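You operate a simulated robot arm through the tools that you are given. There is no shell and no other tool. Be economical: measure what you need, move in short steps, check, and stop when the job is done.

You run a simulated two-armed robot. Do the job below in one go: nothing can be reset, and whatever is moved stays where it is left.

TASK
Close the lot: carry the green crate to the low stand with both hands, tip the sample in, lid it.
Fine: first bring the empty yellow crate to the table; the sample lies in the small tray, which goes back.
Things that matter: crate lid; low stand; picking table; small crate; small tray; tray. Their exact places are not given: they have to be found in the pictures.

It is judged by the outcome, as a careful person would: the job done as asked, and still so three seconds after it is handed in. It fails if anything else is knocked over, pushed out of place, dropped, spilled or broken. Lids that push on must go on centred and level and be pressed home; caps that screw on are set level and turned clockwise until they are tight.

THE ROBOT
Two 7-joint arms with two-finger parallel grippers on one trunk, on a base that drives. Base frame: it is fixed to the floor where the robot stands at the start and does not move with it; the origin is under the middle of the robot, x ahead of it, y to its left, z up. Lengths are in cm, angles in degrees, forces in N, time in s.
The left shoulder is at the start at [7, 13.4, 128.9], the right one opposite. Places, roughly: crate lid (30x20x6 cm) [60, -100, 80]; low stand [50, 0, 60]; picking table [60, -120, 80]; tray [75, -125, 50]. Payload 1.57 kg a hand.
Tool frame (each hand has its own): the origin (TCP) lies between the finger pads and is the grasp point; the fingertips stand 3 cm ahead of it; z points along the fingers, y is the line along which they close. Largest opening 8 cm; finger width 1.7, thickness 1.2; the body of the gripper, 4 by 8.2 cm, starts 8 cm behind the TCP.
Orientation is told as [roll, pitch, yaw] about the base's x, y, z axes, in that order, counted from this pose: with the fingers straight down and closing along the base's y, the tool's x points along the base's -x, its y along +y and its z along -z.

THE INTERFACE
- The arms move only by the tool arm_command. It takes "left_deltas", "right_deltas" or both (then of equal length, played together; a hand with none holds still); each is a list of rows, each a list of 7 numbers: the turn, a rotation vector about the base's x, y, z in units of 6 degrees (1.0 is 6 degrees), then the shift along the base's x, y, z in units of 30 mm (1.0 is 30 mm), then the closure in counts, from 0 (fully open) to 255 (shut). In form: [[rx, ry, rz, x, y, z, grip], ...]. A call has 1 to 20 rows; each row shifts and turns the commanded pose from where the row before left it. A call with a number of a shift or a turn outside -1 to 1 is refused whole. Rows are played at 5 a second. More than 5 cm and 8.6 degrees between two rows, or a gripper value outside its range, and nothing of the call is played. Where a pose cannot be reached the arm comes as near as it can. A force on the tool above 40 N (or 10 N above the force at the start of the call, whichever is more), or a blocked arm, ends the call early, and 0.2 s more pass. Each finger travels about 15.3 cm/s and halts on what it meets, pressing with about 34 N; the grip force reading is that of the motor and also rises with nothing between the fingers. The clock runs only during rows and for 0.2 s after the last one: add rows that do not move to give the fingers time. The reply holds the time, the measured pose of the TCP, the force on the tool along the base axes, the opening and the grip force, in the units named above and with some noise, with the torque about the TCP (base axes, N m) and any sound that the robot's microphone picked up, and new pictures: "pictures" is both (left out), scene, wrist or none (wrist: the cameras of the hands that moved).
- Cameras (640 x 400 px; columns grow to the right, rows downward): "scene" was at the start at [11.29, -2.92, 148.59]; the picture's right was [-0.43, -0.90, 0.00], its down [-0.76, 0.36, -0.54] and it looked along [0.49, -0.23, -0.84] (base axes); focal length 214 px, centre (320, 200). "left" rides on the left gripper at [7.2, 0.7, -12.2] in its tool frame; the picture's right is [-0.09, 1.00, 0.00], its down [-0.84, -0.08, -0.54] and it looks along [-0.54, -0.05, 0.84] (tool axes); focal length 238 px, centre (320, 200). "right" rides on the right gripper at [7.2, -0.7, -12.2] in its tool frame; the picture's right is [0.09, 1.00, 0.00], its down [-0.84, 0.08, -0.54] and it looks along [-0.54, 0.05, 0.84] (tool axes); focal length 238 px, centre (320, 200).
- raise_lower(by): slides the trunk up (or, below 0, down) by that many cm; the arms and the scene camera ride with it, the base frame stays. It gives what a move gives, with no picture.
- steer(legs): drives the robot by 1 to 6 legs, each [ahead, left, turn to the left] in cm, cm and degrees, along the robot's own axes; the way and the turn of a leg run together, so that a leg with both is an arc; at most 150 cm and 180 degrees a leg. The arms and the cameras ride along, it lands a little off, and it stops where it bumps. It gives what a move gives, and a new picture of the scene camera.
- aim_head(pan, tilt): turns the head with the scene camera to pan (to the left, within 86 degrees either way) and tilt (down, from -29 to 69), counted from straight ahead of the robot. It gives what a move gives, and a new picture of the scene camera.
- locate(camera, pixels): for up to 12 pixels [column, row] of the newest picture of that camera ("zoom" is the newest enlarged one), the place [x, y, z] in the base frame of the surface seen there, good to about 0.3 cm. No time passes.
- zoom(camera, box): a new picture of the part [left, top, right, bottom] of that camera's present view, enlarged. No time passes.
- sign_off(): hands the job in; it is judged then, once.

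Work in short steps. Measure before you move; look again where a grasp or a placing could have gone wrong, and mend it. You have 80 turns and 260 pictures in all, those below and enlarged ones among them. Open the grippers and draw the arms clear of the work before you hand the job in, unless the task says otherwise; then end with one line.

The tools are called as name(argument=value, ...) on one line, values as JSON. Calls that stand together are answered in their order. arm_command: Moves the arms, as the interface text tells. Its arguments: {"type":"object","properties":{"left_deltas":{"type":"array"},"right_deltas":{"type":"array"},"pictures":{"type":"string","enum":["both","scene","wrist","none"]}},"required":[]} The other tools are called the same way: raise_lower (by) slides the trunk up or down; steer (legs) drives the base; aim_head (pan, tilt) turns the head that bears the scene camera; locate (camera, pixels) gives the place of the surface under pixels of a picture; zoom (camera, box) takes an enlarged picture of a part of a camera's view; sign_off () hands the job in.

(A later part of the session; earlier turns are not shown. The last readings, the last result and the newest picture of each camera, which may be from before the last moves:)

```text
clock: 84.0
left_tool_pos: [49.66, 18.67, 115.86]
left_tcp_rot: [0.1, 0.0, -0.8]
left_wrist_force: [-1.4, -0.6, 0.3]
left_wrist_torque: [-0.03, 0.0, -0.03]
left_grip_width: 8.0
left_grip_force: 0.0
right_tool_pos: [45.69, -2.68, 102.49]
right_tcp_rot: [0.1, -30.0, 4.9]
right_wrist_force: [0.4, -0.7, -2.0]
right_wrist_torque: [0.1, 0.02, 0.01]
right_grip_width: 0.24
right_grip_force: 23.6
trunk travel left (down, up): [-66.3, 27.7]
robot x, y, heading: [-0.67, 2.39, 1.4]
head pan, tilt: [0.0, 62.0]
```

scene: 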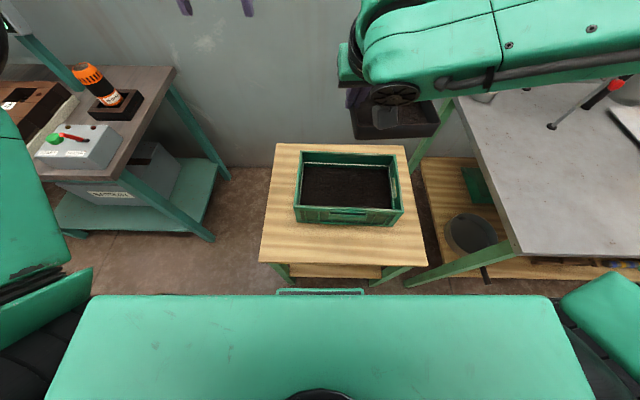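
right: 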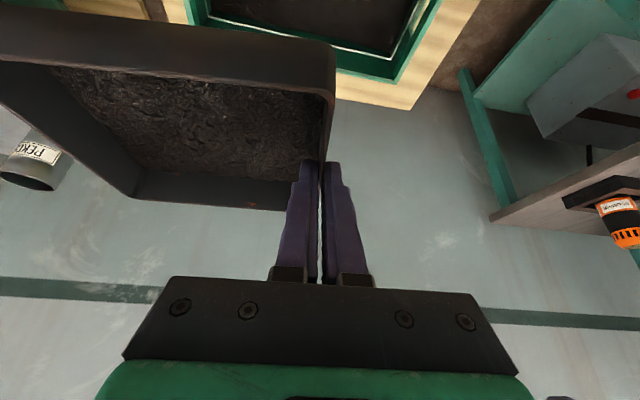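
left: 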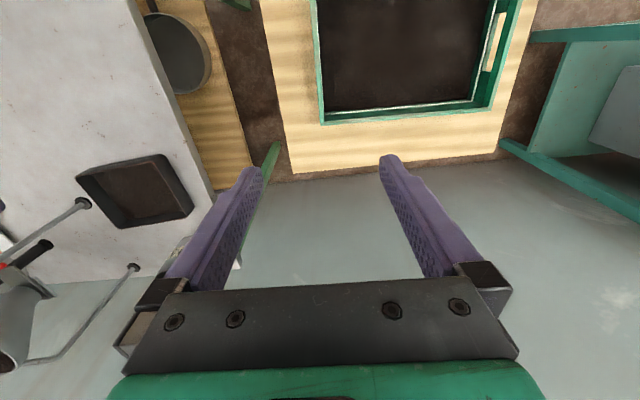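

The tray is over the green crate (crate y −19…10; tray y −17…−3). I lower 7 cm and begin to tilt about +x, 36° first.

raise_lower(by=-7)

arm_command(right_deltas=[[1, 0, 0, 0, 0, 0, 255], [1, 0, 0, 0, 0, 0, 255], [1, 0, 0, 0, 0, 0, 255], [1, 0, 0, 0, 0, 0, 255], [0, 0, 0, 0, 0, 0, 255]], pictures="both")

```text
clock: 85.1
left_tool_pos: [49.59, 18.67, 108.95]
left_tcp_rot: [0.1, 0.1, -0.7]
left_wrist_force: [0.9, 0.1, -1.0]
left_wrist_torque: [0.01, 0.01, 0.03]
left_grip_width: 8.02
left_grip_force: 0.1
right_tool_pos: [45.55, -2.6, 95.4]
right_tcp_rot: [-0.1, -30.0, 5.1]
right_wrist_force: [-0.2, -0.5, -1.7]
right_wrist_torque: [0.08, 0.01, 0.03]
right_grip_width: 0.26
right_grip_force: 24.2
trunk travel left (down, up): [-59.3, 34.7]
robot x, y, heading: [-0.5, 2.36, 1.4]
head pan, tilt: [0.0, 62.0]
```

```text
clock: 86.3
left_tool_pos: [49.58, 18.67, 108.86]
left_tcp_rot: [0.1, -0.1, -0.7]
left_wrist_force: [0.1, -0.6, 0.0]
left_wrist_torque: [0.0, 0.0, -0.02]
left_grip_width: 8.01
left_grip_force: 0.0
right_tool_pos: [45.53, -2.66, 95.55]
right_tcp_rot: [27.7, -29.3, -8.8]
right_wrist_force: [0.5, 0.4, -1.4]
right_wrist_torque: [0.06, 0.03, 0.04]
right_grip_width: 0.25
right_grip_force: 23.9
trunk travel left (down, up): [-59.3, 34.7]
robot x, y, heading: [-0.55, 2.73, 1.5]
head pan, tilt: [0.0, 62.0]
```

scene: 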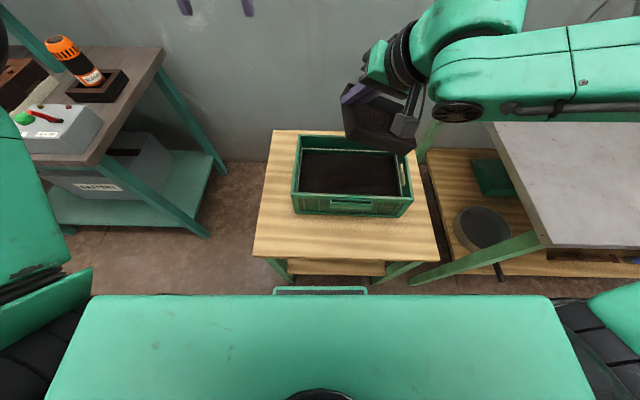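
right: 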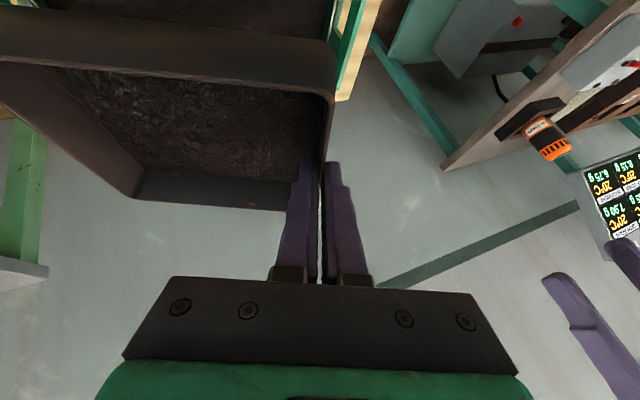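

Tilting works. I verify the tray's place over the crate before going on.

locate(camera="scene", pixels=[[350, 135], [408, 150], [412, 115], [375, 140], [302, 140], [405, 145], [410, 208], [294, 205]])

arm_command(right_deltas=[[1, 0, 0, 0, 0, 0, 255], [1, 0, 0, 0, 0, 0, 255], [1, 0, 0, 0, 0, 0, 255], [0, 0, 0, 0, 0, 0, 255]], pictures="both")

```text
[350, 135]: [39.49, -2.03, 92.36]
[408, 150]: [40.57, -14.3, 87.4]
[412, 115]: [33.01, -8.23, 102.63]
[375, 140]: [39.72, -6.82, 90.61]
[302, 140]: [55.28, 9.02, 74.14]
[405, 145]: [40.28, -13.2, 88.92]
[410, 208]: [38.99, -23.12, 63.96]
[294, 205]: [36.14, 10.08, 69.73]
```

```text
clock: 87.3
left_tool_pos: [49.58, 18.65, 108.85]
left_tcp_rot: [0.0, 0.0, -0.8]
left_wrist_force: [-0.1, -0.4, -0.4]
left_wrist_torque: [-0.01, 0.0, -0.04]
left_grip_width: 7.98
left_grip_force: 0.2
right_tool_pos: [45.51, -2.7, 95.47]
right_tcp_rot: [47.4, -25.1, -18.0]
right_wrist_force: [0.2, -0.5, -1.5]
right_wrist_torque: [0.01, -0.01, 0.0]
right_grip_width: 0.27
right_grip_force: 24.2
trunk travel left (down, up): [-59.3, 34.7]
robot x, y, heading: [-0.69, 2.15, 1.2]
head pan, tilt: [0.0, 62.0]
```

scene: 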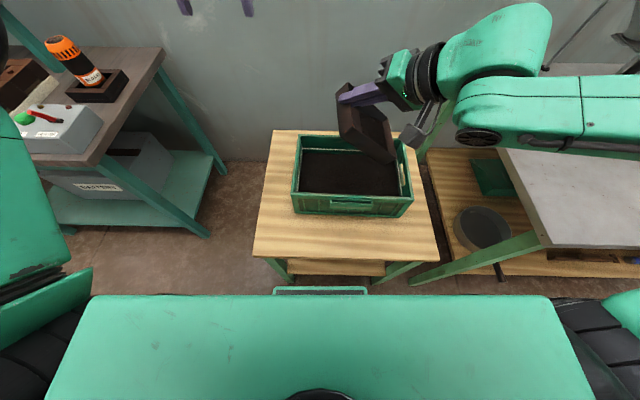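
right: 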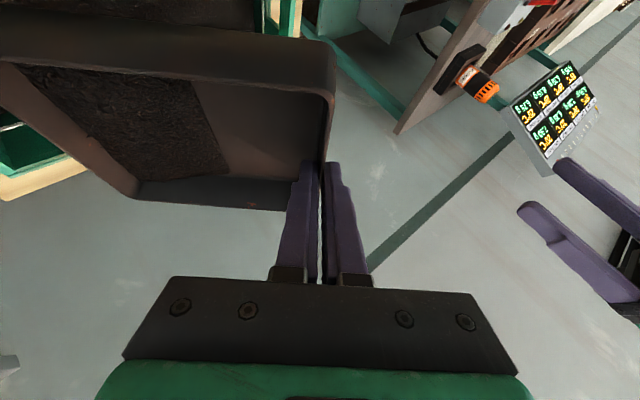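

The sample is sliding to the low lip, which is at about y −13, inside the crate. I continue to about 80°.

arm_command(right_deltas=[[1, 0, 0, 0, 0, 0, 255], [1, 0, 0, 0, 0, 0, 255], [1, 0, 0, 0, 0, 0, 255], [0, 0, 0, 0, 0, 0, 255], [1, 0, 0, 0, 0, 0, 255], [1, 0, 0, 0, 0, 0, 255], [1, 0, 0, 0, 0, 0, 255], [0, 0, 0, 0, 0, 0, 255], [0, 0, 0, 0, 0, 0, 255]], pictures="both")

```text
clock: 89.3
left_tool_pos: [49.62, 18.62, 108.75]
left_tcp_rot: [0.1, 0.1, -0.8]
left_wrist_force: [-0.9, -0.1, -0.3]
left_wrist_torque: [0.0, 0.02, 0.01]
left_grip_width: 7.99
left_grip_force: 0.0
right_tool_pos: [45.89, -2.76, 95.63]
right_tcp_rot: [79.1, -11.7, -27.1]
right_wrist_force: [-0.3, -1.0, -0.6]
right_wrist_torque: [-0.02, 0.0, 0.0]
right_grip_width: 0.24
right_grip_force: 24.0
right hand out of reach, approached as far as the arm can: row 7
trunk travel left (down, up): [-59.3, 34.7]
robot x, y, heading: [-0.44, 2.43, 1.5]
head pan, tilt: [0.0, 62.0]
```

scene: 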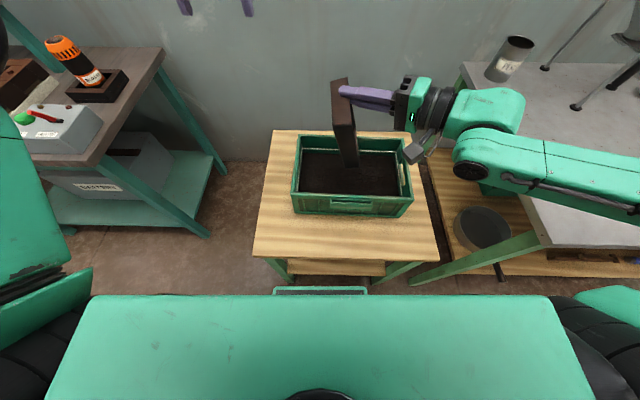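
right: 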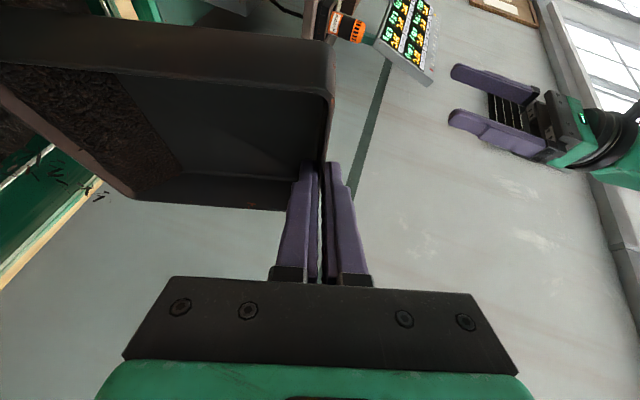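

Grains are falling now at about 78° tilt. I zoom in to check that they land inside.

zoom(camera="scene", box=[260, 70, 440, 230])

zoom(camera="right", box=[0, 60, 200, 260])

```text
2.50 times, centred on (350, 150) of scene
```

zoom: 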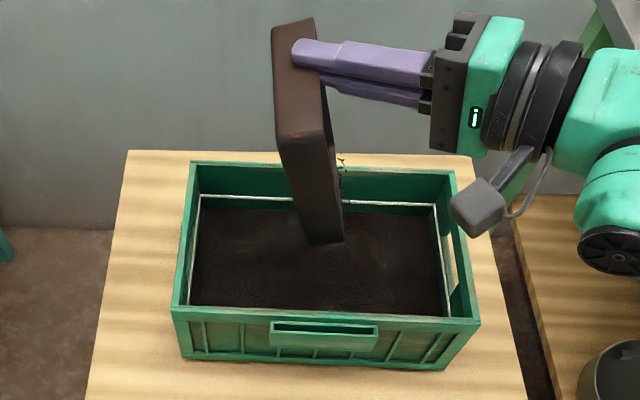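

```text
2.00 times, centred on (100, 160) of right
```

zoom: 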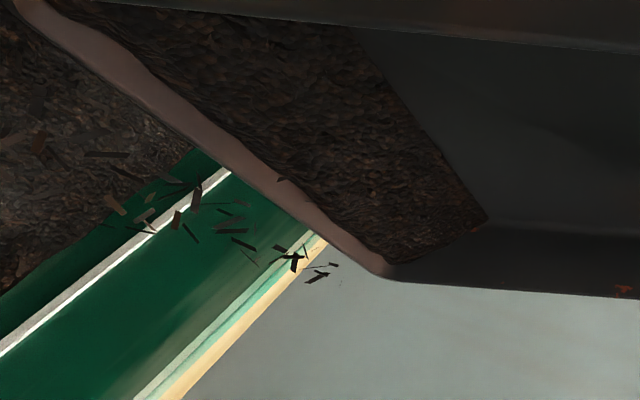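

The flakes fall inside the crate. I keep tilting, with a small +y shift to ease the arm.

arm_command(right_deltas=[[1, 0, 0, 0, 0, 0, 255], [1, 0, 0, 0, 0, 0, 255], [1, 0, 0, 0, 0, 0, 255], [0, 0, 0, 0, 0, 0, 255], [0, 0, 0, 0, 0, 0, 255]], pictures="both")

```text
clock: 90.5
left_tool_pos: [49.57, 18.54, 108.77]
left_tcp_rot: [0.1, 0.0, -0.8]
left_wrist_force: [0.5, 0.3, 0.6]
left_wrist_torque: [0.01, 0.0, -0.03]
left_grip_width: 8.0
left_grip_force: 0.1
right_tool_pos: [45.66, -2.55, 95.4]
right_tcp_rot: [97.8, -1.3, -30.3]
right_wrist_force: [0.6, 0.8, -0.8]
right_wrist_torque: [-0.04, -0.01, 0.03]
right_grip_width: 0.23
right_grip_force: 23.8
trunk travel left (down, up): [-59.3, 34.7]
robot x, y, heading: [-0.31, 2.5, 1.2]
head pan, tilt: [0.0, 62.0]
```

scene: 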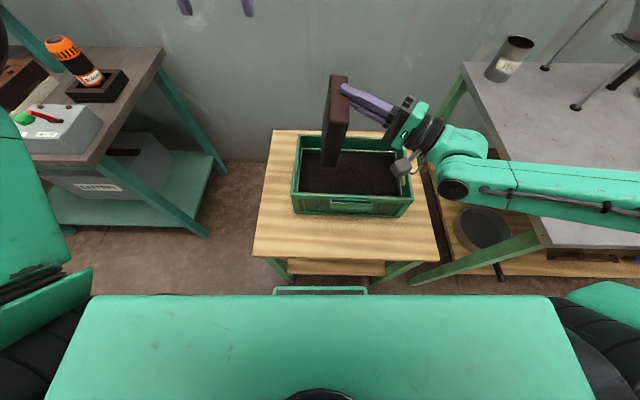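
right: 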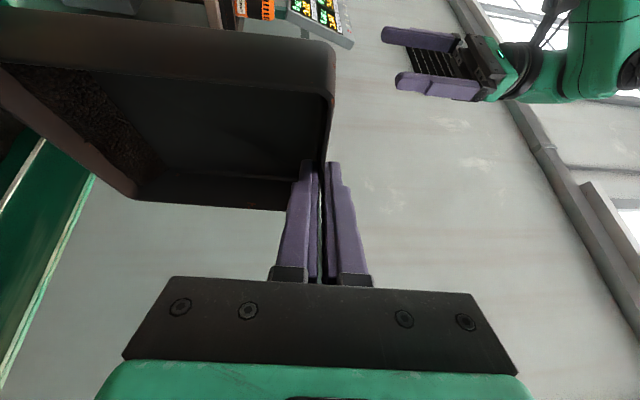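

About 96° now. I check the wrist camera's height above the crate rim at (402,166).

locate(camera="scene", pixels=[[402, 168], [410, 155], [460, 188], [330, 165], [340, 160]])

zoom(camera="right", box=[0, 20, 200, 220])

```text
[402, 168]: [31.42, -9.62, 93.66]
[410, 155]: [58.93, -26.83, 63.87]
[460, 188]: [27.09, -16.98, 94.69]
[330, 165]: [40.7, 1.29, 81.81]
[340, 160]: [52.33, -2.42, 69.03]
```

```text
2.00 times, centred on (100, 120) of right
```

zoom: 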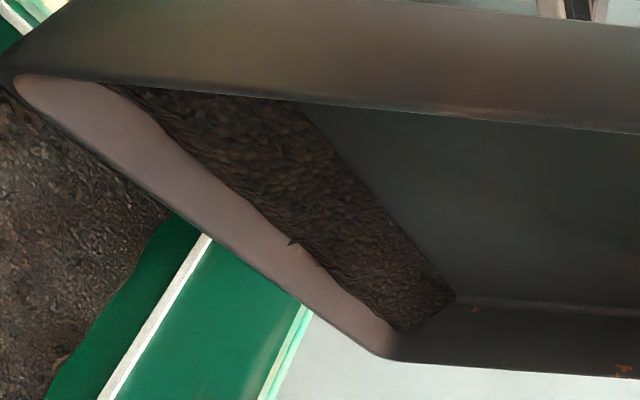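

High clearance (z 93). About a third remains in the corner; I tilt another 24°.

arm_command(right_deltas=[[1, 0, 0, 0, 0, 0, 255], [1, 0, 0, 0, 0, 0, 255], [1, 0, 0, 0, 0, 0, 255], [1, 0, 0, 0, 0, 0, 255], [0, 0, 0, 0, 0, 0, 255], [0, 0, 0, 0, 0, 0, 255], [0, 0, 0, 0, 0, 0, 255]], pictures="both")

zoom(camera="right", box=[0, 20, 200, 220])

```text
clock: 92.1
left_tool_pos: [49.65, 18.62, 108.76]
left_tcp_rot: [0.1, 0.0, -0.8]
left_wrist_force: [0.1, -0.1, -0.8]
left_wrist_torque: [0.02, -0.03, 0.0]
left_grip_width: 8.02
left_grip_force: 0.1
right_tool_pos: [45.63, -2.67, 95.51]
right_tcp_rot: [118.7, 10.7, -28.7]
right_wrist_force: [0.1, 0.5, -1.8]
right_wrist_torque: [-0.11, -0.03, 0.0]
right_grip_width: 0.22
right_grip_force: 23.9
trunk travel left (down, up): [-59.3, 34.7]
robot x, y, heading: [-0.58, 2.0, 1.3]
head pan, tilt: [0.0, 62.0]
```

scene: 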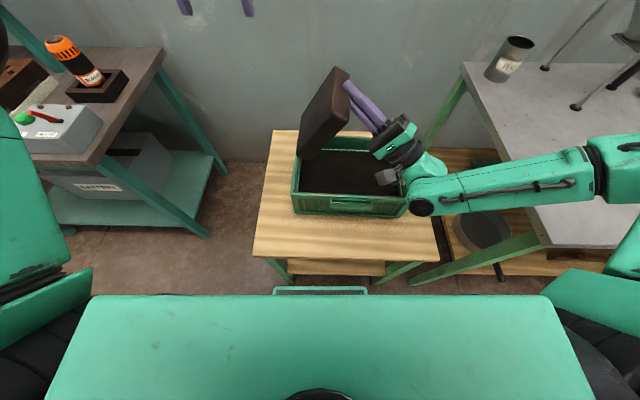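
right: 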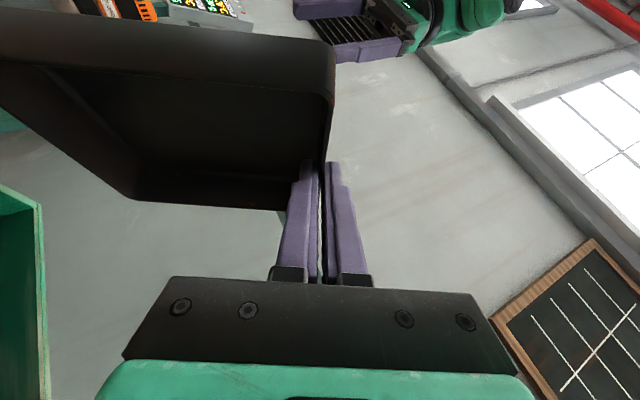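

```text
2.00 times, centred on (100, 120) of right
```

zoom: 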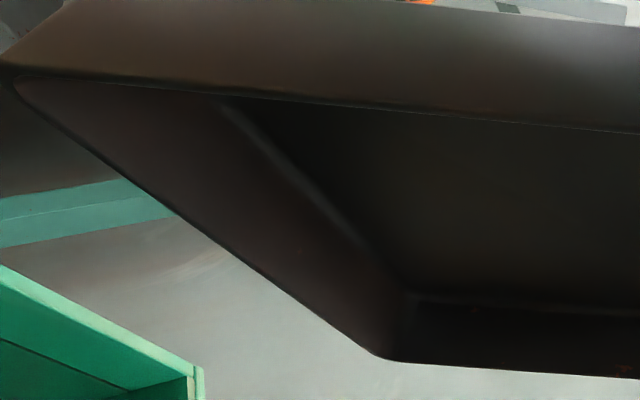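

The tray is empty. I rotate it back level by the same path.

arm_command(right_deltas=[[-1, 0, 0, 0, 0, 0, 255], [-1, 0, 0, 0, 0, 0, 255], [-1, 0, 0, 0, 0, 0, 255], [-1, 0, 0, 0, 0, 0, 255], [-1, 0, 0, 0, 0, 0, 255], [-1, 0, 0, 0, 0, 0, 255], [-1, 0, 0, 0, 0, 0, 255], [-1, 0, 0, 0, 0, 0, 255], [-1, 0, 0, 0, 0, 0, 255], [-1, 0, 0, 0, 0, 0, 255], [-1, 0, 0, 0, 0, 0, 255], [-1, 0, 0, 0, 0, 0, 255], [-1, 0, 0, 0, 0, 0, 255], [-1, 0, 0, 0, 0, 0, 255], [-1, 0, 0, 0, 0, 0, 255], [-1, 0, 0, 0, 0, 0, 255], [-1, 0, 0, 0, 0, 0, 255], [-1, 0, 0, 0, 0, 0, 255], [-1, 0, 0, 0, 0, 0, 255], [-1, 0, 0, 0, 0, 0, 255]], pictures="both")

```text
clock: 96.3
left_tool_pos: [49.66, 18.68, 108.87]
left_tcp_rot: [0.1, -0.1, -0.8]
left_wrist_force: [0.5, 0.2, 0.3]
left_wrist_torque: [0.01, 0.02, 0.03]
left_grip_width: 8.0
left_grip_force: 0.0
right_tool_pos: [45.56, -2.65, 95.28]
right_tcp_rot: [0.0, -30.0, 5.0]
right_wrist_force: [0.3, 0.0, -1.6]
right_wrist_torque: [0.06, -0.02, -0.02]
right_grip_width: 0.2
right_grip_force: 23.8
trunk travel left (down, up): [-59.3, 34.7]
robot x, y, heading: [-0.74, 2.74, 1.3]
head pan, tilt: [0.0, 62.0]
```

scene: 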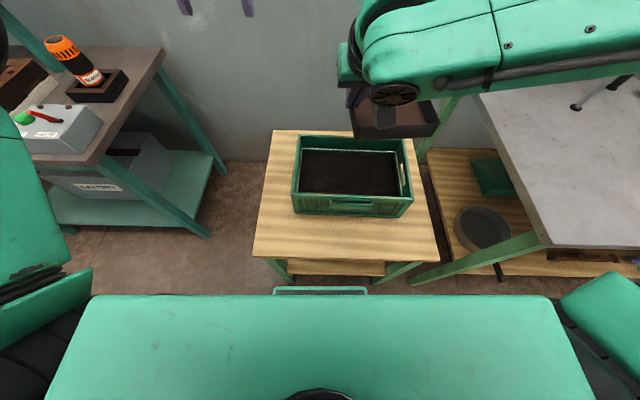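
right: 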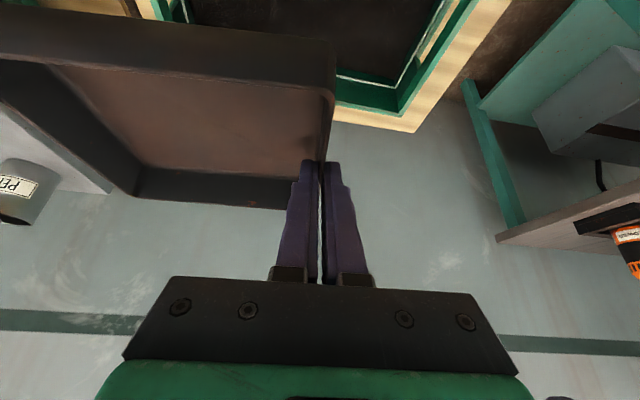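

Level and empty. I raise, drive back to the table and then extend to the tray's old place (TCP 61.7, −46.7).

raise_lower(by=7)

steer(legs=[[0.6, -38, -0.4]])

```text
clock: 97.4
left_tool_pos: [49.58, 18.52, 115.81]
left_tcp_rot: [0.1, 0.0, -0.8]
left_wrist_force: [0.0, 0.0, -0.4]
left_wrist_torque: [0.0, 0.02, 0.0]
left_grip_width: 8.0
left_grip_force: 0.0
right_tool_pos: [45.52, -2.7, 102.5]
right_tcp_rot: [0.0, -30.0, 5.1]
right_wrist_force: [0.7, 0.3, -1.5]
right_wrist_torque: [0.06, -0.02, -0.02]
right_grip_width: 0.24
right_grip_force: 24.1
trunk travel left (down, up): [-66.3, 27.7]
robot x, y, heading: [-1.14, 2.49, 1.3]
head pan, tilt: [0.0, 62.0]
```

```text
clock: 99.8
left_tool_pos: [51.09, -19.56, 115.75]
left_tcp_rot: [0.1, 0.0, -1.1]
left_wrist_force: [0.0, 1.2, 0.3]
left_wrist_torque: [0.02, 0.02, -0.01]
left_grip_width: 7.99
left_grip_force: 0.0
right_tool_pos: [47.02, -40.72, 102.38]
right_tcp_rot: [0.0, -30.0, 4.7]
right_wrist_force: [-0.6, 0.1, -0.5]
right_wrist_torque: [0.06, 0.03, -0.01]
right_grip_width: 0.24
right_grip_force: 24.0
trunk travel left (down, up): [-66.3, 27.7]
robot x, y, heading: [1.07, -35.19, 1.0]
head pan, tilt: [0.0, 62.0]
```

scene: 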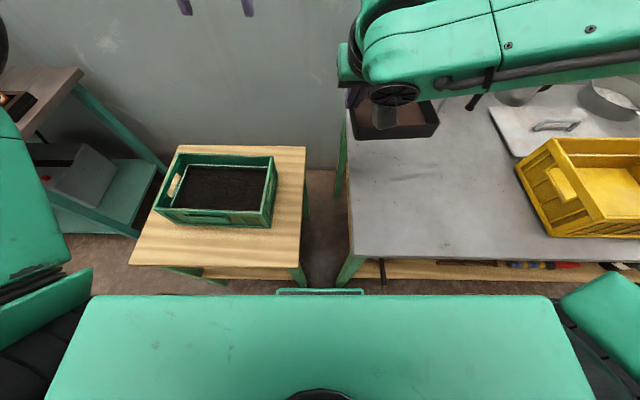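

I extend x +14.65, y −6.0, then lower to just above the table.

arm_command(right_deltas=[[0, 0, 0, 0.698, -0.285, 0, 255], [0, 0, 0, 0.698, -0.285, 0, 255], [0, 0, 0, 0.698, -0.285, 0, 255], [0, 0, 0, 0.698, -0.285, 0, 255], [0, 0, 0, 0.698, -0.285, 0, 255], [0, 0, 0, 0.698, -0.285, 0, 255], [0, 0, 0, 0.698, -0.285, 0, 255], [0, 0, 0, 0, 0, 0, 255]], pictures="none")

raise_lower(by=-13)

arm_command(right_deltas=[[0, 0, 0, 0, 0, 0, 255]], pictures="both")

```text
clock: 101.6
left_tool_pos: [51.03, -19.59, 115.79]
left_tcp_rot: [0.1, 0.0, -1.2]
left_wrist_force: [-0.1, 0.8, -0.5]
left_wrist_torque: [0.01, -0.03, -0.02]
left_grip_width: 7.98
left_grip_force: 0.0
right_tool_pos: [61.49, -46.7, 102.47]
right_tcp_rot: [0.0, -30.0, 4.7]
right_wrist_force: [-0.1, -0.3, -1.5]
right_wrist_torque: [0.06, -0.01, 0.0]
right_grip_width: 0.22
right_grip_force: 23.4
trunk travel left (down, up): [-66.3, 27.7]
robot x, y, heading: [0.93, -35.17, 1.0]
head pan, tilt: [0.0, 62.0]
```

```text
clock: 103.2
left_tool_pos: [51.09, -19.68, 102.82]
left_tcp_rot: [0.1, -0.1, -1.1]
left_wrist_force: [-0.4, 0.1, 0.1]
left_wrist_torque: [0.0, -0.01, -0.01]
left_grip_width: 7.99
left_grip_force: 0.1
right_tool_pos: [61.6, -46.95, 89.49]
right_tcp_rot: [-0.1, -30.0, 4.6]
right_wrist_force: [0.3, 0.3, 0.1]
right_wrist_torque: [0.11, -0.01, -0.01]
right_grip_width: 0.26
right_grip_force: 24.2
trunk travel left (down, up): [-53.3, 40.7]
robot x, y, heading: [1.01, -35.44, 1.2]
head pan, tilt: [0.0, 62.0]
```

```text
clock: 103.6
left_tool_pos: [51.01, -19.62, 102.79]
left_tcp_rot: [0.2, 0.1, -1.1]
left_wrist_force: [0.1, 0.6, -0.5]
left_wrist_torque: [0.03, -0.02, 0.03]
left_grip_width: 8.01
left_grip_force: 0.0
right_tool_pos: [61.61, -46.74, 89.44]
right_tcp_rot: [0.0, -30.0, 4.6]
right_wrist_force: [-0.2, 0.7, -1.3]
right_wrist_torque: [0.05, 0.0, 0.01]
right_grip_width: 0.24
right_grip_force: 23.9
trunk travel left (down, up): [-53.3, 40.7]
robot x, y, heading: [0.9, -35.59, 1.0]
head pan, tilt: [0.0, 62.0]
```

scene: 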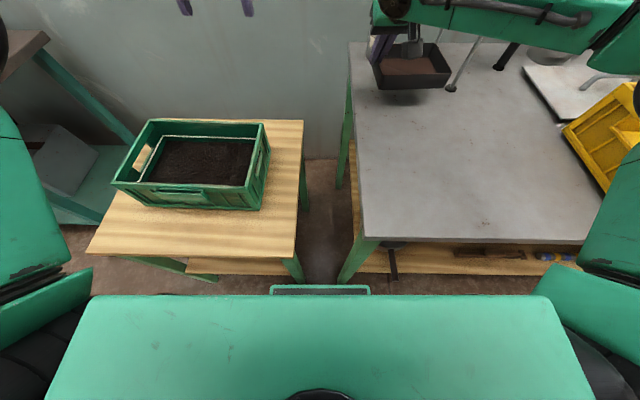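
right: 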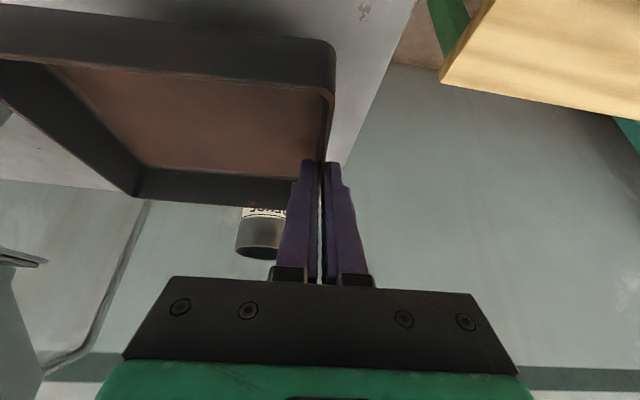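

Position matches. I lower to contact in small steps.

raise_lower(by=-4.5)

arm_command(right_deltas=[[0, 0, 0, 0, 0, -0.06, 255], [0, 0, 0, 0, 0, -0.05, 255], [0, 0, 0, 0, 0, -0.04, 255], [0, 0, 0, 0, 0, 0, 255]], pictures="none")

```text
clock: 104.4
left_tool_pos: [51.09, -19.69, 98.31]
left_tcp_rot: [0.1, 0.1, -1.0]
left_wrist_force: [-0.2, -0.2, 0.3]
left_wrist_torque: [0.02, 0.04, 0.03]
left_grip_width: 8.0
left_grip_force: 0.1
right_tool_pos: [61.59, -46.8, 84.99]
right_tcp_rot: [0.1, -30.0, 4.7]
right_wrist_force: [-0.3, 0.5, -1.4]
right_wrist_torque: [0.11, 0.05, -0.03]
right_grip_width: 0.23
right_grip_force: 24.1
trunk travel left (down, up): [-48.8, 45.2]
robot x, y, heading: [0.71, -35.48, 1.1]
head pan, tilt: [0.0, 62.0]
```

```text
clock: 105.4
left_tool_pos: [51.07, -19.67, 98.42]
left_tcp_rot: [0.0, -0.1, -1.0]
left_wrist_force: [1.2, -0.3, 0.4]
left_wrist_torque: [-0.03, -0.01, 0.01]
left_grip_width: 7.99
left_grip_force: 0.0
right_tool_pos: [61.53, -46.91, 84.46]
right_tcp_rot: [0.0, -30.1, 4.8]
right_wrist_force: [0.8, -1.0, 3.1]
right_wrist_torque: [0.04, 0.06, -0.02]
right_grip_width: 0.22
right_grip_force: 23.5
trunk travel left (down, up): [-48.8, 45.2]
robot x, y, heading: [1.03, -35.58, 1.3]
head pan, tilt: [0.0, 62.0]
```

Contact (+3 N). I open the hand, raise, and look at the tray.

arm_command(right_deltas=[[0, 0, 0, 0, 0, 0, 200], [0, 0, 0, 0, 0, 0, 120], [0, 0, 0, 0, 0, 0, 60], [0, 0, 0, 0, 0, 0, 60]], pictures="none")

raise_lower(by=22)

arm_command(right_deltas=[[0, 0, 0, -1, 0, 0, 0], [0, 0.8, 0, -1, 0, 0, 0], [0, 0.8, 0, -1, 0, 0, 0], [0, 0.8, 0, -1, 0, 0, 0], [0, 0.8, 0, -0.5, 0, 0, 0], [0, 0.9, 0, 0, 0, 0, 0], [0, 0.9, -0.9, 0, 0, 0, 0], [0, 0, 0, 0, 0, 0, 0]], pictures="both")

```text
clock: 106.4
left_tool_pos: [51.05, -19.65, 98.4]
left_tcp_rot: [0.1, 0.1, -1.1]
left_wrist_force: [0.2, 0.1, 0.4]
left_wrist_torque: [0.01, -0.03, 0.01]
left_grip_width: 7.97
left_grip_force: 0.0
right_tool_pos: [61.55, -46.98, 84.58]
right_tcp_rot: [0.0, -30.0, 4.7]
right_wrist_force: [-0.9, 0.1, -1.2]
right_wrist_torque: [-0.02, -0.02, -0.02]
right_grip_width: 6.11
right_grip_force: 0.0
trunk travel left (down, up): [-48.8, 45.2]
robot x, y, heading: [1.0, -35.14, 0.8]
head pan, tilt: [0.0, 62.0]
```

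```text
clock: 108.8
left_tool_pos: [51.24, -19.73, 120.49]
left_tcp_rot: [0.1, -0.1, -1.1]
left_wrist_force: [1.2, -0.2, 0.3]
left_wrist_torque: [0.0, -0.01, 0.01]
left_grip_width: 8.01
left_grip_force: 0.1
right_tool_pos: [61.57, -46.98, 106.52]
right_tcp_rot: [0.0, -30.0, 4.7]
right_wrist_force: [-0.5, 0.0, -0.4]
right_wrist_torque: [0.01, 0.01, 0.03]
right_grip_width: 6.1
right_grip_force: 0.0
trunk travel left (down, up): [-70.8, 23.2]
robot x, y, heading: [0.74, -35.35, 1.2]
head pan, tilt: [0.0, 62.0]
```

```text
clock: 110.6
left_tool_pos: [51.05, -19.45, 120.4]
left_tcp_rot: [0.1, -0.1, -1.1]
left_wrist_force: [-0.8, 1.0, 0.7]
left_wrist_torque: [0.07, -0.03, -0.01]
left_grip_width: 7.98
left_grip_force: 0.1
right_tool_pos: [48.09, -46.83, 106.51]
right_tcp_rot: [2.2, 0.0, -1.4]
right_wrist_force: [-0.8, 0.6, 0.1]
right_wrist_torque: [-0.04, -0.01, 0.0]
right_grip_width: 8.01
right_grip_force: 0.1
trunk travel left (down, up): [-70.8, 23.2]
robot x, y, heading: [0.52, -35.56, 0.8]
head pan, tilt: [0.0, 62.0]
```

scene: 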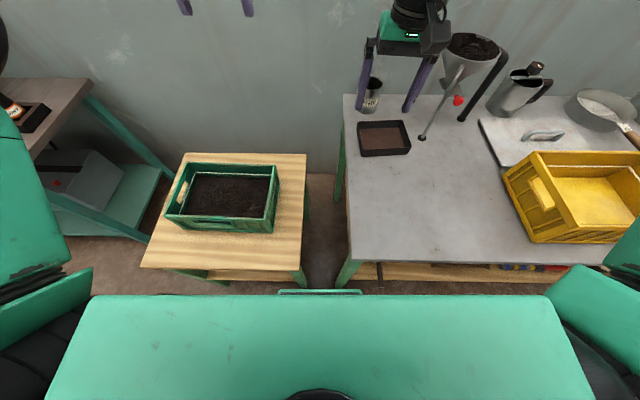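
right: 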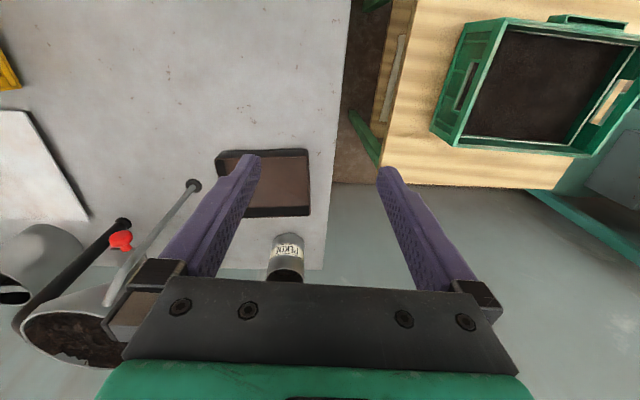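

The tray is back in place. For the lid I need about 8 cm more forward, so I check the shelf and legs below the table front and measure the lid and handle.

steer(legs=[[-3, -62, -0.8]])

zoom(camera="scene", box=[180, 70, 460, 300])

locate(camera="zoom", pixels=[[320, 330], [320, 350], [320, 360], [200, 330], [400, 335], [320, 290], [320, 310], [100, 350], [320, 370], [320, 380]])

arm_command(right_deltas=[[-0.37, 0, 0, 0, 0, 0, 0]], left_deltas=[[0, 0, 0, 0, 0, 0, 0]], pictures="wrist")

```text
clock: 114.1
left_tool_pos: [49.1, -82.43, 120.24]
left_tcp_rot: [0.0, 0.0, -2.0]
left_wrist_force: [0.1, 0.0, -0.2]
left_wrist_torque: [0.02, 0.0, 0.01]
left_grip_width: 8.0
left_grip_force: 0.1
right_tool_pos: [45.59, -109.55, 106.42]
right_tcp_rot: [2.2, -0.1, -2.2]
right_wrist_force: [-0.4, 0.6, 0.3]
right_wrist_torque: [-0.01, 0.01, 0.01]
right_grip_width: 8.01
right_grip_force: 0.1
trunk travel left (down, up): [-70.8, 23.2]
robot x, y, heading: [-1.6, -97.5, 0.5]
head pan, tilt: [0.0, 62.0]
```

scene: 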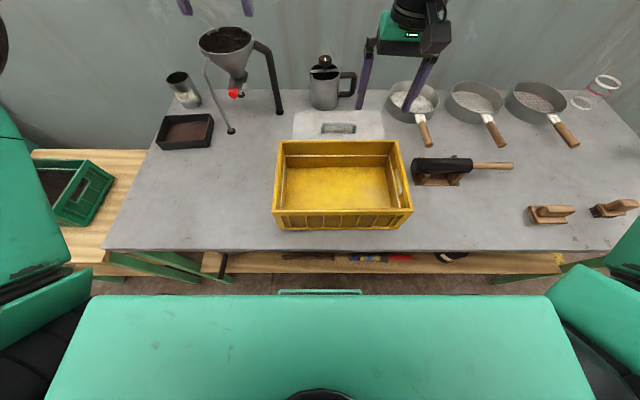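

```text
1.74 times, centred on (320, 185) of scene
```

zoom: 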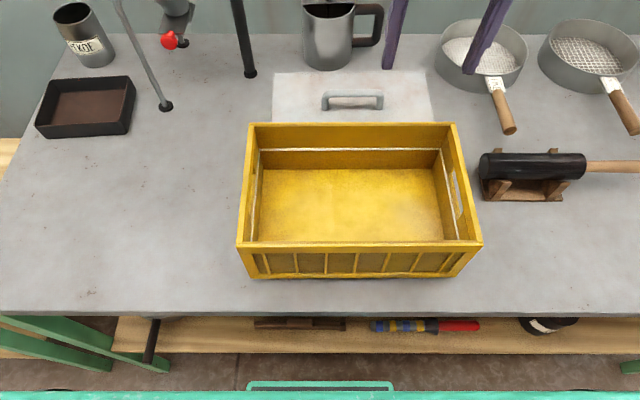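

```text
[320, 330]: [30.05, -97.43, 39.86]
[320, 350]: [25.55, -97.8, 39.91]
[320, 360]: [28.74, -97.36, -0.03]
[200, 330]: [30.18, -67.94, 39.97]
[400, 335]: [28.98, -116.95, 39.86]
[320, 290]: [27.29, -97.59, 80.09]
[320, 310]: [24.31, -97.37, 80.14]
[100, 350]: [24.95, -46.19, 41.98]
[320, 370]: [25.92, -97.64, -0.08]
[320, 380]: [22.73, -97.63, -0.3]
```

```text
clock: 114.5
left_tool_pos: [49.05, -82.43, 120.35]
left_tcp_rot: [0.0, 0.0, -2.0]
left_wrist_force: [-0.4, -0.4, -0.6]
left_wrist_torque: [-0.02, -0.04, -0.02]
left_grip_width: 8.0
left_grip_force: 0.0
right_tool_pos: [45.58, -109.59, 106.5]
right_tcp_rot: [-0.2, -0.1, -2.2]
right_wrist_force: [-0.5, -1.1, -0.1]
right_wrist_torque: [0.0, 0.01, -0.03]
right_grip_width: 7.99
right_grip_force: 0.1
trunk travel left (down, up): [-70.8, 23.2]
robot x, y, heading: [-1.5, -97.52, 0.2]
head pan, tilt: [0.0, 62.0]
```

right: 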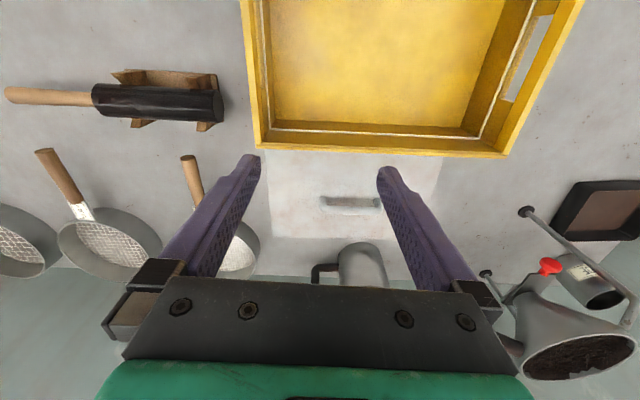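
left: 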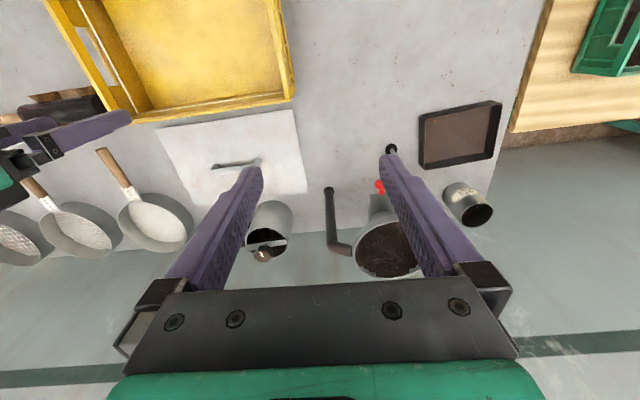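

The shelf is at z 40 and the base is only 24 high with no legs here, so the base can go in under the table. I measure the lid and its handle.

zoom(camera="right", box=[250, 130, 470, 290])

locate(camera="zoom", pixels=[[205, 205], [290, 208], [370, 207], [290, 190], [290, 222], [60, 80], [555, 90], [65, 270], [540, 345], [205, 192], [375, 192], [290, 150]])

zoom(camera="left", box=[140, 90, 340, 230])

locate(camera="zoom", pixels=[[60, 120], [490, 65], [525, 325], [240, 250], [300, 240], [360, 225], [200, 330], [150, 220], [420, 200]])

```text
2.50 times, centred on (360, 210) of right
```

zoom: 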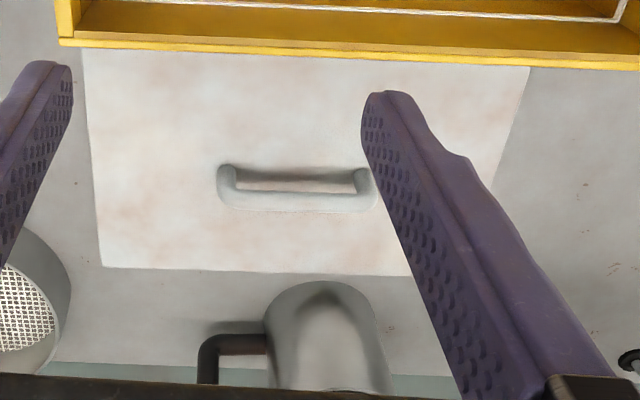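

```text
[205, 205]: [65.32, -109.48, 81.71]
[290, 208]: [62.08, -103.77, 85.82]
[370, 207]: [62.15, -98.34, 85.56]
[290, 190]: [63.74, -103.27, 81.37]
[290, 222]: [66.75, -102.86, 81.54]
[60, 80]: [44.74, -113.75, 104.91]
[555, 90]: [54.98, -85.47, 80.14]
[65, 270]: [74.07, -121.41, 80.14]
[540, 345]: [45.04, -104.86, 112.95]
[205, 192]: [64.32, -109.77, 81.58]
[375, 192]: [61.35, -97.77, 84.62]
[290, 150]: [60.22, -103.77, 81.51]
```

```text
2.86 times, centred on (240, 160) of left
```

zoom: 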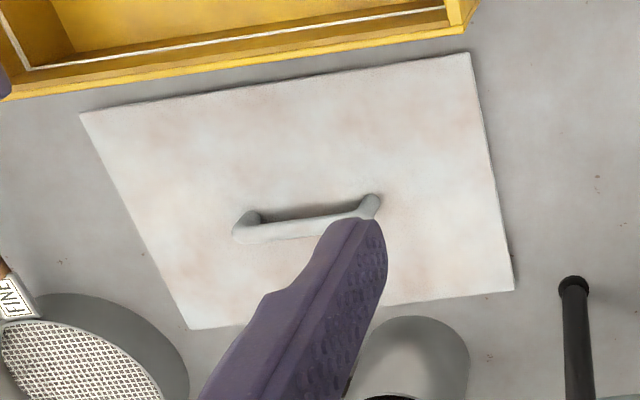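

```text
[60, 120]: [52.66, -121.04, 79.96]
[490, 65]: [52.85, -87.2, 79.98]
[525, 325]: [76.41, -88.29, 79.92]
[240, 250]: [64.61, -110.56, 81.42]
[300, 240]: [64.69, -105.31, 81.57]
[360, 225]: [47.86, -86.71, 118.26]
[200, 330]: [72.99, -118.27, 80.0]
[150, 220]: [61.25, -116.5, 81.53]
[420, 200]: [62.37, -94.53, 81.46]
```

The handle bar runs along y at x 62, y −109…−98, top z 85.8; lid top z 81.5. I turn the right hand 90° about z so that the fingers close along x.

arm_command(right_deltas=[[0, 0, 1, 0, 0, 0.1, 0], [0, 0, 1, 0, 0, 0.1, 0], [0, 0, 1, 0, 0, 0.1, 0], [0, 0, 1, 0, 0, 0.1, 0], [0, 0, 1, 0, 0, 0.1, 0], [0, 0, 1, 0, 0, 0.1, 0], [0, 0, 1, 0, 0, 0, 0], [0, 0, 1, 0, 0, 0, 0], [0, 0, 1, 0, 0, 0, 0], [0, 0, 1, 0, 0, 0, 0], [0, 0, 1, 0, 0, 0, 0], [0, 0, 1, 0, 0, 0, 0], [0, 0, 1, 0, 0, 0, 0], [0, 0, 1, 0, 0, 0, 0], [0, 0, 1, 0, 0, 0, 0], [0, 0, 0.35, 0, 0, 0, 0], [0, 0, 0, 0, 0, 0, 0]], pictures="both")

```text
clock: 118.1
left_tool_pos: [48.94, -82.5, 120.31]
left_tcp_rot: [0.1, 0.0, -2.0]
left_wrist_force: [-0.5, 0.3, -0.2]
left_wrist_torque: [0.0, -0.02, -0.01]
left_grip_width: 8.0
left_grip_force: 0.1
right_tool_pos: [45.66, -109.66, 108.36]
right_tcp_rot: [-0.1, -0.2, 90.0]
right_wrist_force: [0.9, 0.9, 0.0]
right_wrist_torque: [-0.02, -0.03, 0.0]
right_grip_width: 8.0
right_grip_force: 0.0
trunk travel left (down, up): [-70.8, 23.2]
robot x, y, heading: [-1.84, -97.62, 0.2]
head pan, tilt: [0.0, 62.0]
```

scene: 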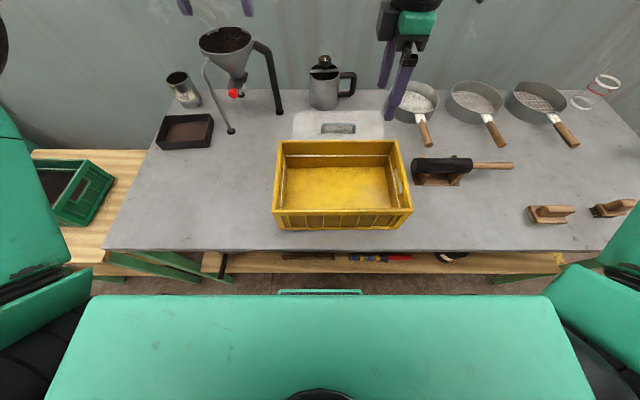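
right: 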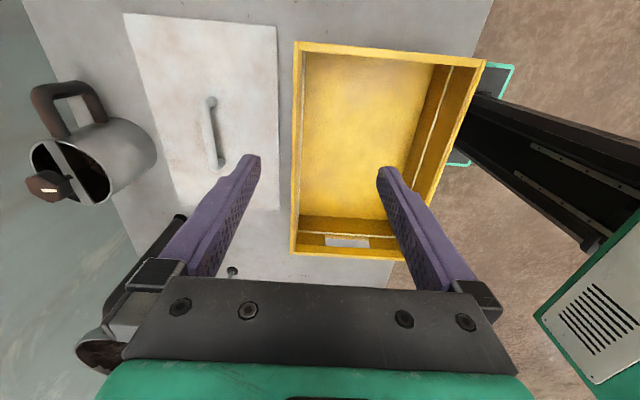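

The turn works and the column stands well back on the base. I drive ahead 11.8 and left 6.1.

locate(camera="scene", pixels=[[225, 52], [240, 36], [325, 72], [322, 58]])

steer(legs=[[11.8, 6.1, 0]])

arm_command(right_deltas=[[0, 0, 0, 0, 0, 0, 0]], pictures="wrist")

```text
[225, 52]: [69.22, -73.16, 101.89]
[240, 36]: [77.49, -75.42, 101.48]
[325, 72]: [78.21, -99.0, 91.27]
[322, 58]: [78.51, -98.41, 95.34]
```

```text
clock: 119.4
left_tool_pos: [60.64, -76.44, 120.4]
left_tcp_rot: [0.1, -0.1, -1.9]
left_wrist_force: [-0.2, -0.3, 0.7]
left_wrist_torque: [0.02, -0.02, 0.01]
left_grip_width: 7.98
left_grip_force: 0.1
right_tool_pos: [57.33, -103.64, 108.3]
right_tcp_rot: [-0.2, -0.2, 90.0]
right_wrist_force: [0.0, -0.3, 0.1]
right_wrist_torque: [0.01, -0.01, 0.01]
right_grip_width: 7.99
right_grip_force: 0.0
trunk travel left (down, up): [-70.8, 23.2]
robot x, y, heading: [9.93, -91.39, 0.3]
head pan, tilt: [0.0, 62.0]
```

scene: 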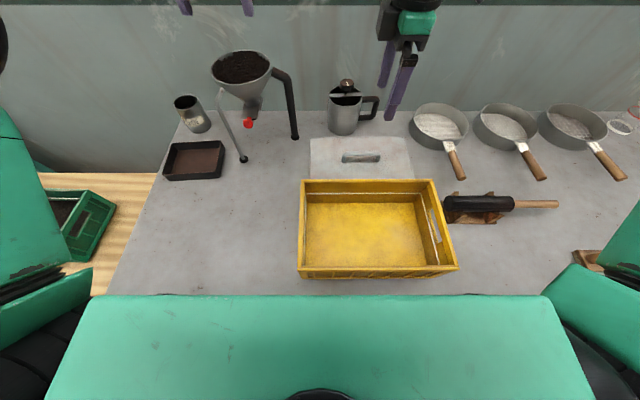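

```text
clock: 119.8
left_tool_pos: [60.75, -76.47, 120.41]
left_tcp_rot: [0.2, 0.0, -1.9]
left_wrist_force: [-0.3, -0.3, 0.8]
left_wrist_torque: [0.07, 0.0, 0.0]
left_grip_width: 7.98
left_grip_force: 0.0
right_tool_pos: [57.47, -103.56, 108.28]
right_tcp_rot: [-0.1, -0.2, 90.0]
right_wrist_force: [0.0, -0.9, -0.9]
right_wrist_torque: [0.01, 0.01, 0.01]
right_grip_width: 7.99
right_grip_force: 0.1
trunk travel left (down, up): [-70.8, 23.2]
robot x, y, heading: [10.31, -91.5, 0.1]
head pan, tilt: [0.0, 62.0]
```

right: 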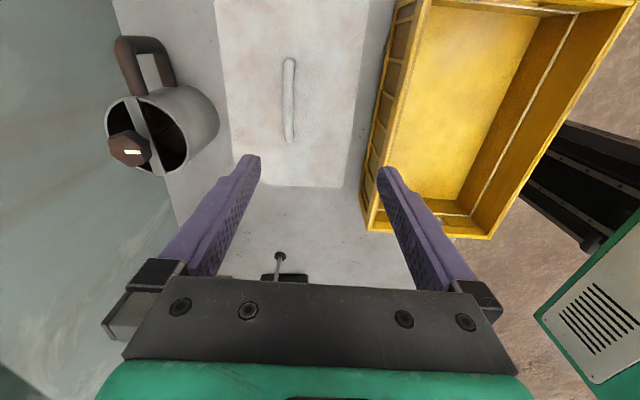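

I measure the handle bar ends and the lid corners from here.

zoom(camera="right", box=[200, 0, 400, 200])

locate(camera="right", pixels=[[288, 64], [288, 100], [289, 135], [231, 186], [341, 183], [222, 20], [351, 60], [225, 80], [286, 184], [346, 130], [228, 140]])

```text
2.00 times, centred on (300, 100) of right
```

zoom: 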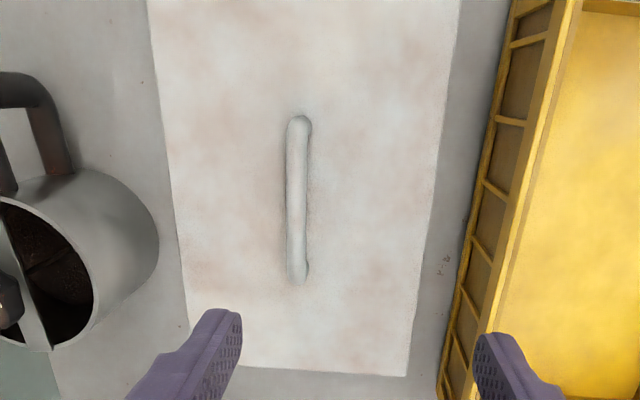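

```text
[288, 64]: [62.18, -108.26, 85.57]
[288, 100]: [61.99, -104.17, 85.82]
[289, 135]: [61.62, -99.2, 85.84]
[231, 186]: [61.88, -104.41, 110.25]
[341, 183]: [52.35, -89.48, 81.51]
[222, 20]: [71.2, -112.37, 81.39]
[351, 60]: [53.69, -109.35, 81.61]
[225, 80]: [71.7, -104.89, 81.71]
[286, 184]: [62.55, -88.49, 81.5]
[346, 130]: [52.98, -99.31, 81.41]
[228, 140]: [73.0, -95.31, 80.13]
```

The bar centre is (61.9, −103.7), turned +3.6°. I go above it, to z 93.5.

arm_command(right_deltas=[[0, 0, 0.31, 0.7, 0, 0, 0], [0, 0, 0.31, 0.78, -0.03, 0, 0], [0, 0, 0, 0, 0, -0.98, 0], [0, 0, 0, 0, 0, -0.98, 0], [0, 0, 0, 0, 0, -0.98, 0], [0, 0, 0, 0, 0, -0.98, 0], [0, 0, 0, 0, 0, -0.98, 0], [0, 0, 0, 0, 0, 0, 0]], pictures="both")

```text
clock: 121.6
left_tool_pos: [60.88, -76.3, 120.45]
left_tcp_rot: [0.1, 0.0, -1.9]
left_wrist_force: [0.5, 0.2, -0.6]
left_wrist_torque: [-0.01, -0.03, 0.01]
left_grip_width: 8.01
left_grip_force: 0.1
right_tool_pos: [60.74, -104.63, 93.22]
right_tcp_rot: [-0.2, -0.1, 93.7]
right_wrist_force: [-0.6, 1.0, 0.6]
right_wrist_torque: [-0.02, 0.06, -0.01]
right_grip_width: 8.0
right_grip_force: 0.1
right hand out of reach, approached as far as the arm can: row 2
trunk travel left (down, up): [-70.8, 23.2]
robot x, y, heading: [10.66, -91.62, 0.3]
head pan, tilt: [0.0, 62.0]
```

scene: 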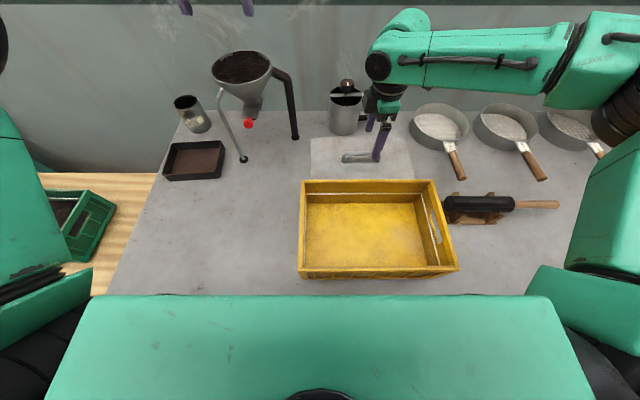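
right: 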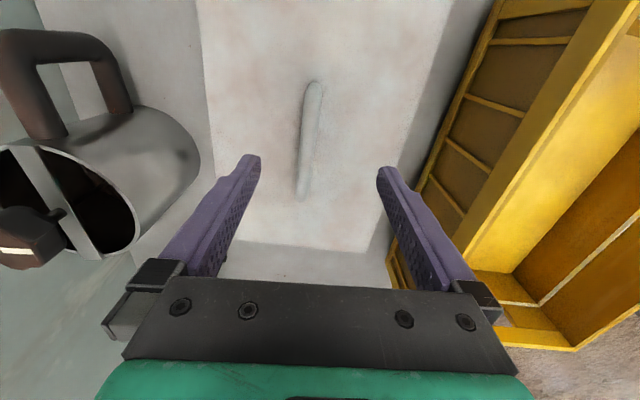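

I close the small remaining offset (x +1.15, y +0.9) at this lower height.

arm_command(right_deltas=[[0, 0, 0, 0.2, 0.3, -0.1, 0], [0, 0, 0, 0.19, 0, -0.1, 0], [0, 0, 0, 0, 0, 0, 0]], pictures="wrist")

locate(camera="right", pixels=[[310, 110], [306, 140], [302, 180]])

```text
clock: 122.4
left_tool_pos: [60.85, -76.33, 120.4]
left_tcp_rot: [0.1, 0.0, -1.9]
left_wrist_force: [0.7, 0.3, -0.6]
left_wrist_torque: [0.0, 0.02, -0.02]
left_grip_width: 8.0
left_grip_force: 0.1
right_tool_pos: [60.82, -104.52, 92.89]
right_tcp_rot: [-0.3, -0.3, 93.7]
right_wrist_force: [-0.5, 0.1, -0.3]
right_wrist_torque: [-0.02, -0.01, 0.01]
right_grip_width: 8.02
right_grip_force: 0.1
right hand out of reach, approached as far as the arm can: row 1, 2
trunk travel left (down, up): [-70.8, 23.2]
robot x, y, heading: [10.38, -91.6, 0.2]
head pan, tilt: [0.0, 62.0]
```

right: 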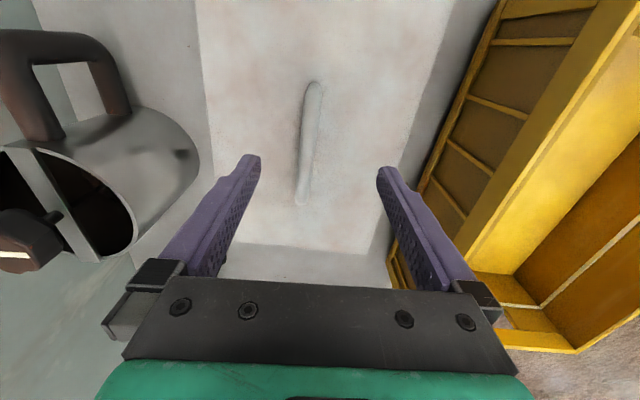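

```text
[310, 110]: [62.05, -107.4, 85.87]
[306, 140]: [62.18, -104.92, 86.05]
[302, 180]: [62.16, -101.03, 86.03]
```

The arm is 1.2 cm short, so I lean the tool 6° forward to gain that.

arm_command(right_deltas=[[0, -1, 0, 0, 0, 0, 0], [0, -0.3, 0, 0.2, 0.2, 0, 0], [0, 0, 0, 0.22, 0.1, 0, 0], [0, 0, 0, 0, 0, 0, 0]], pictures="none")

```text
clock: 123.4
left_tool_pos: [60.82, -76.44, 120.32]
left_tcp_rot: [0.1, 0.1, -2.0]
left_wrist_force: [-0.5, 0.7, 0.6]
left_wrist_torque: [0.02, 0.01, 0.02]
left_grip_width: 7.99
left_grip_force: 0.0
right_tool_pos: [62.05, -103.73, 93.12]
right_tcp_rot: [-7.9, 0.3, 93.8]
right_wrist_force: [0.6, 0.5, 0.2]
right_wrist_torque: [-0.03, 0.0, -0.01]
right_grip_width: 7.99
right_grip_force: 0.1
trunk travel left (down, up): [-70.8, 23.2]
robot x, y, heading: [10.22, -91.7, 0.2]
head pan, tilt: [0.0, 62.0]
```

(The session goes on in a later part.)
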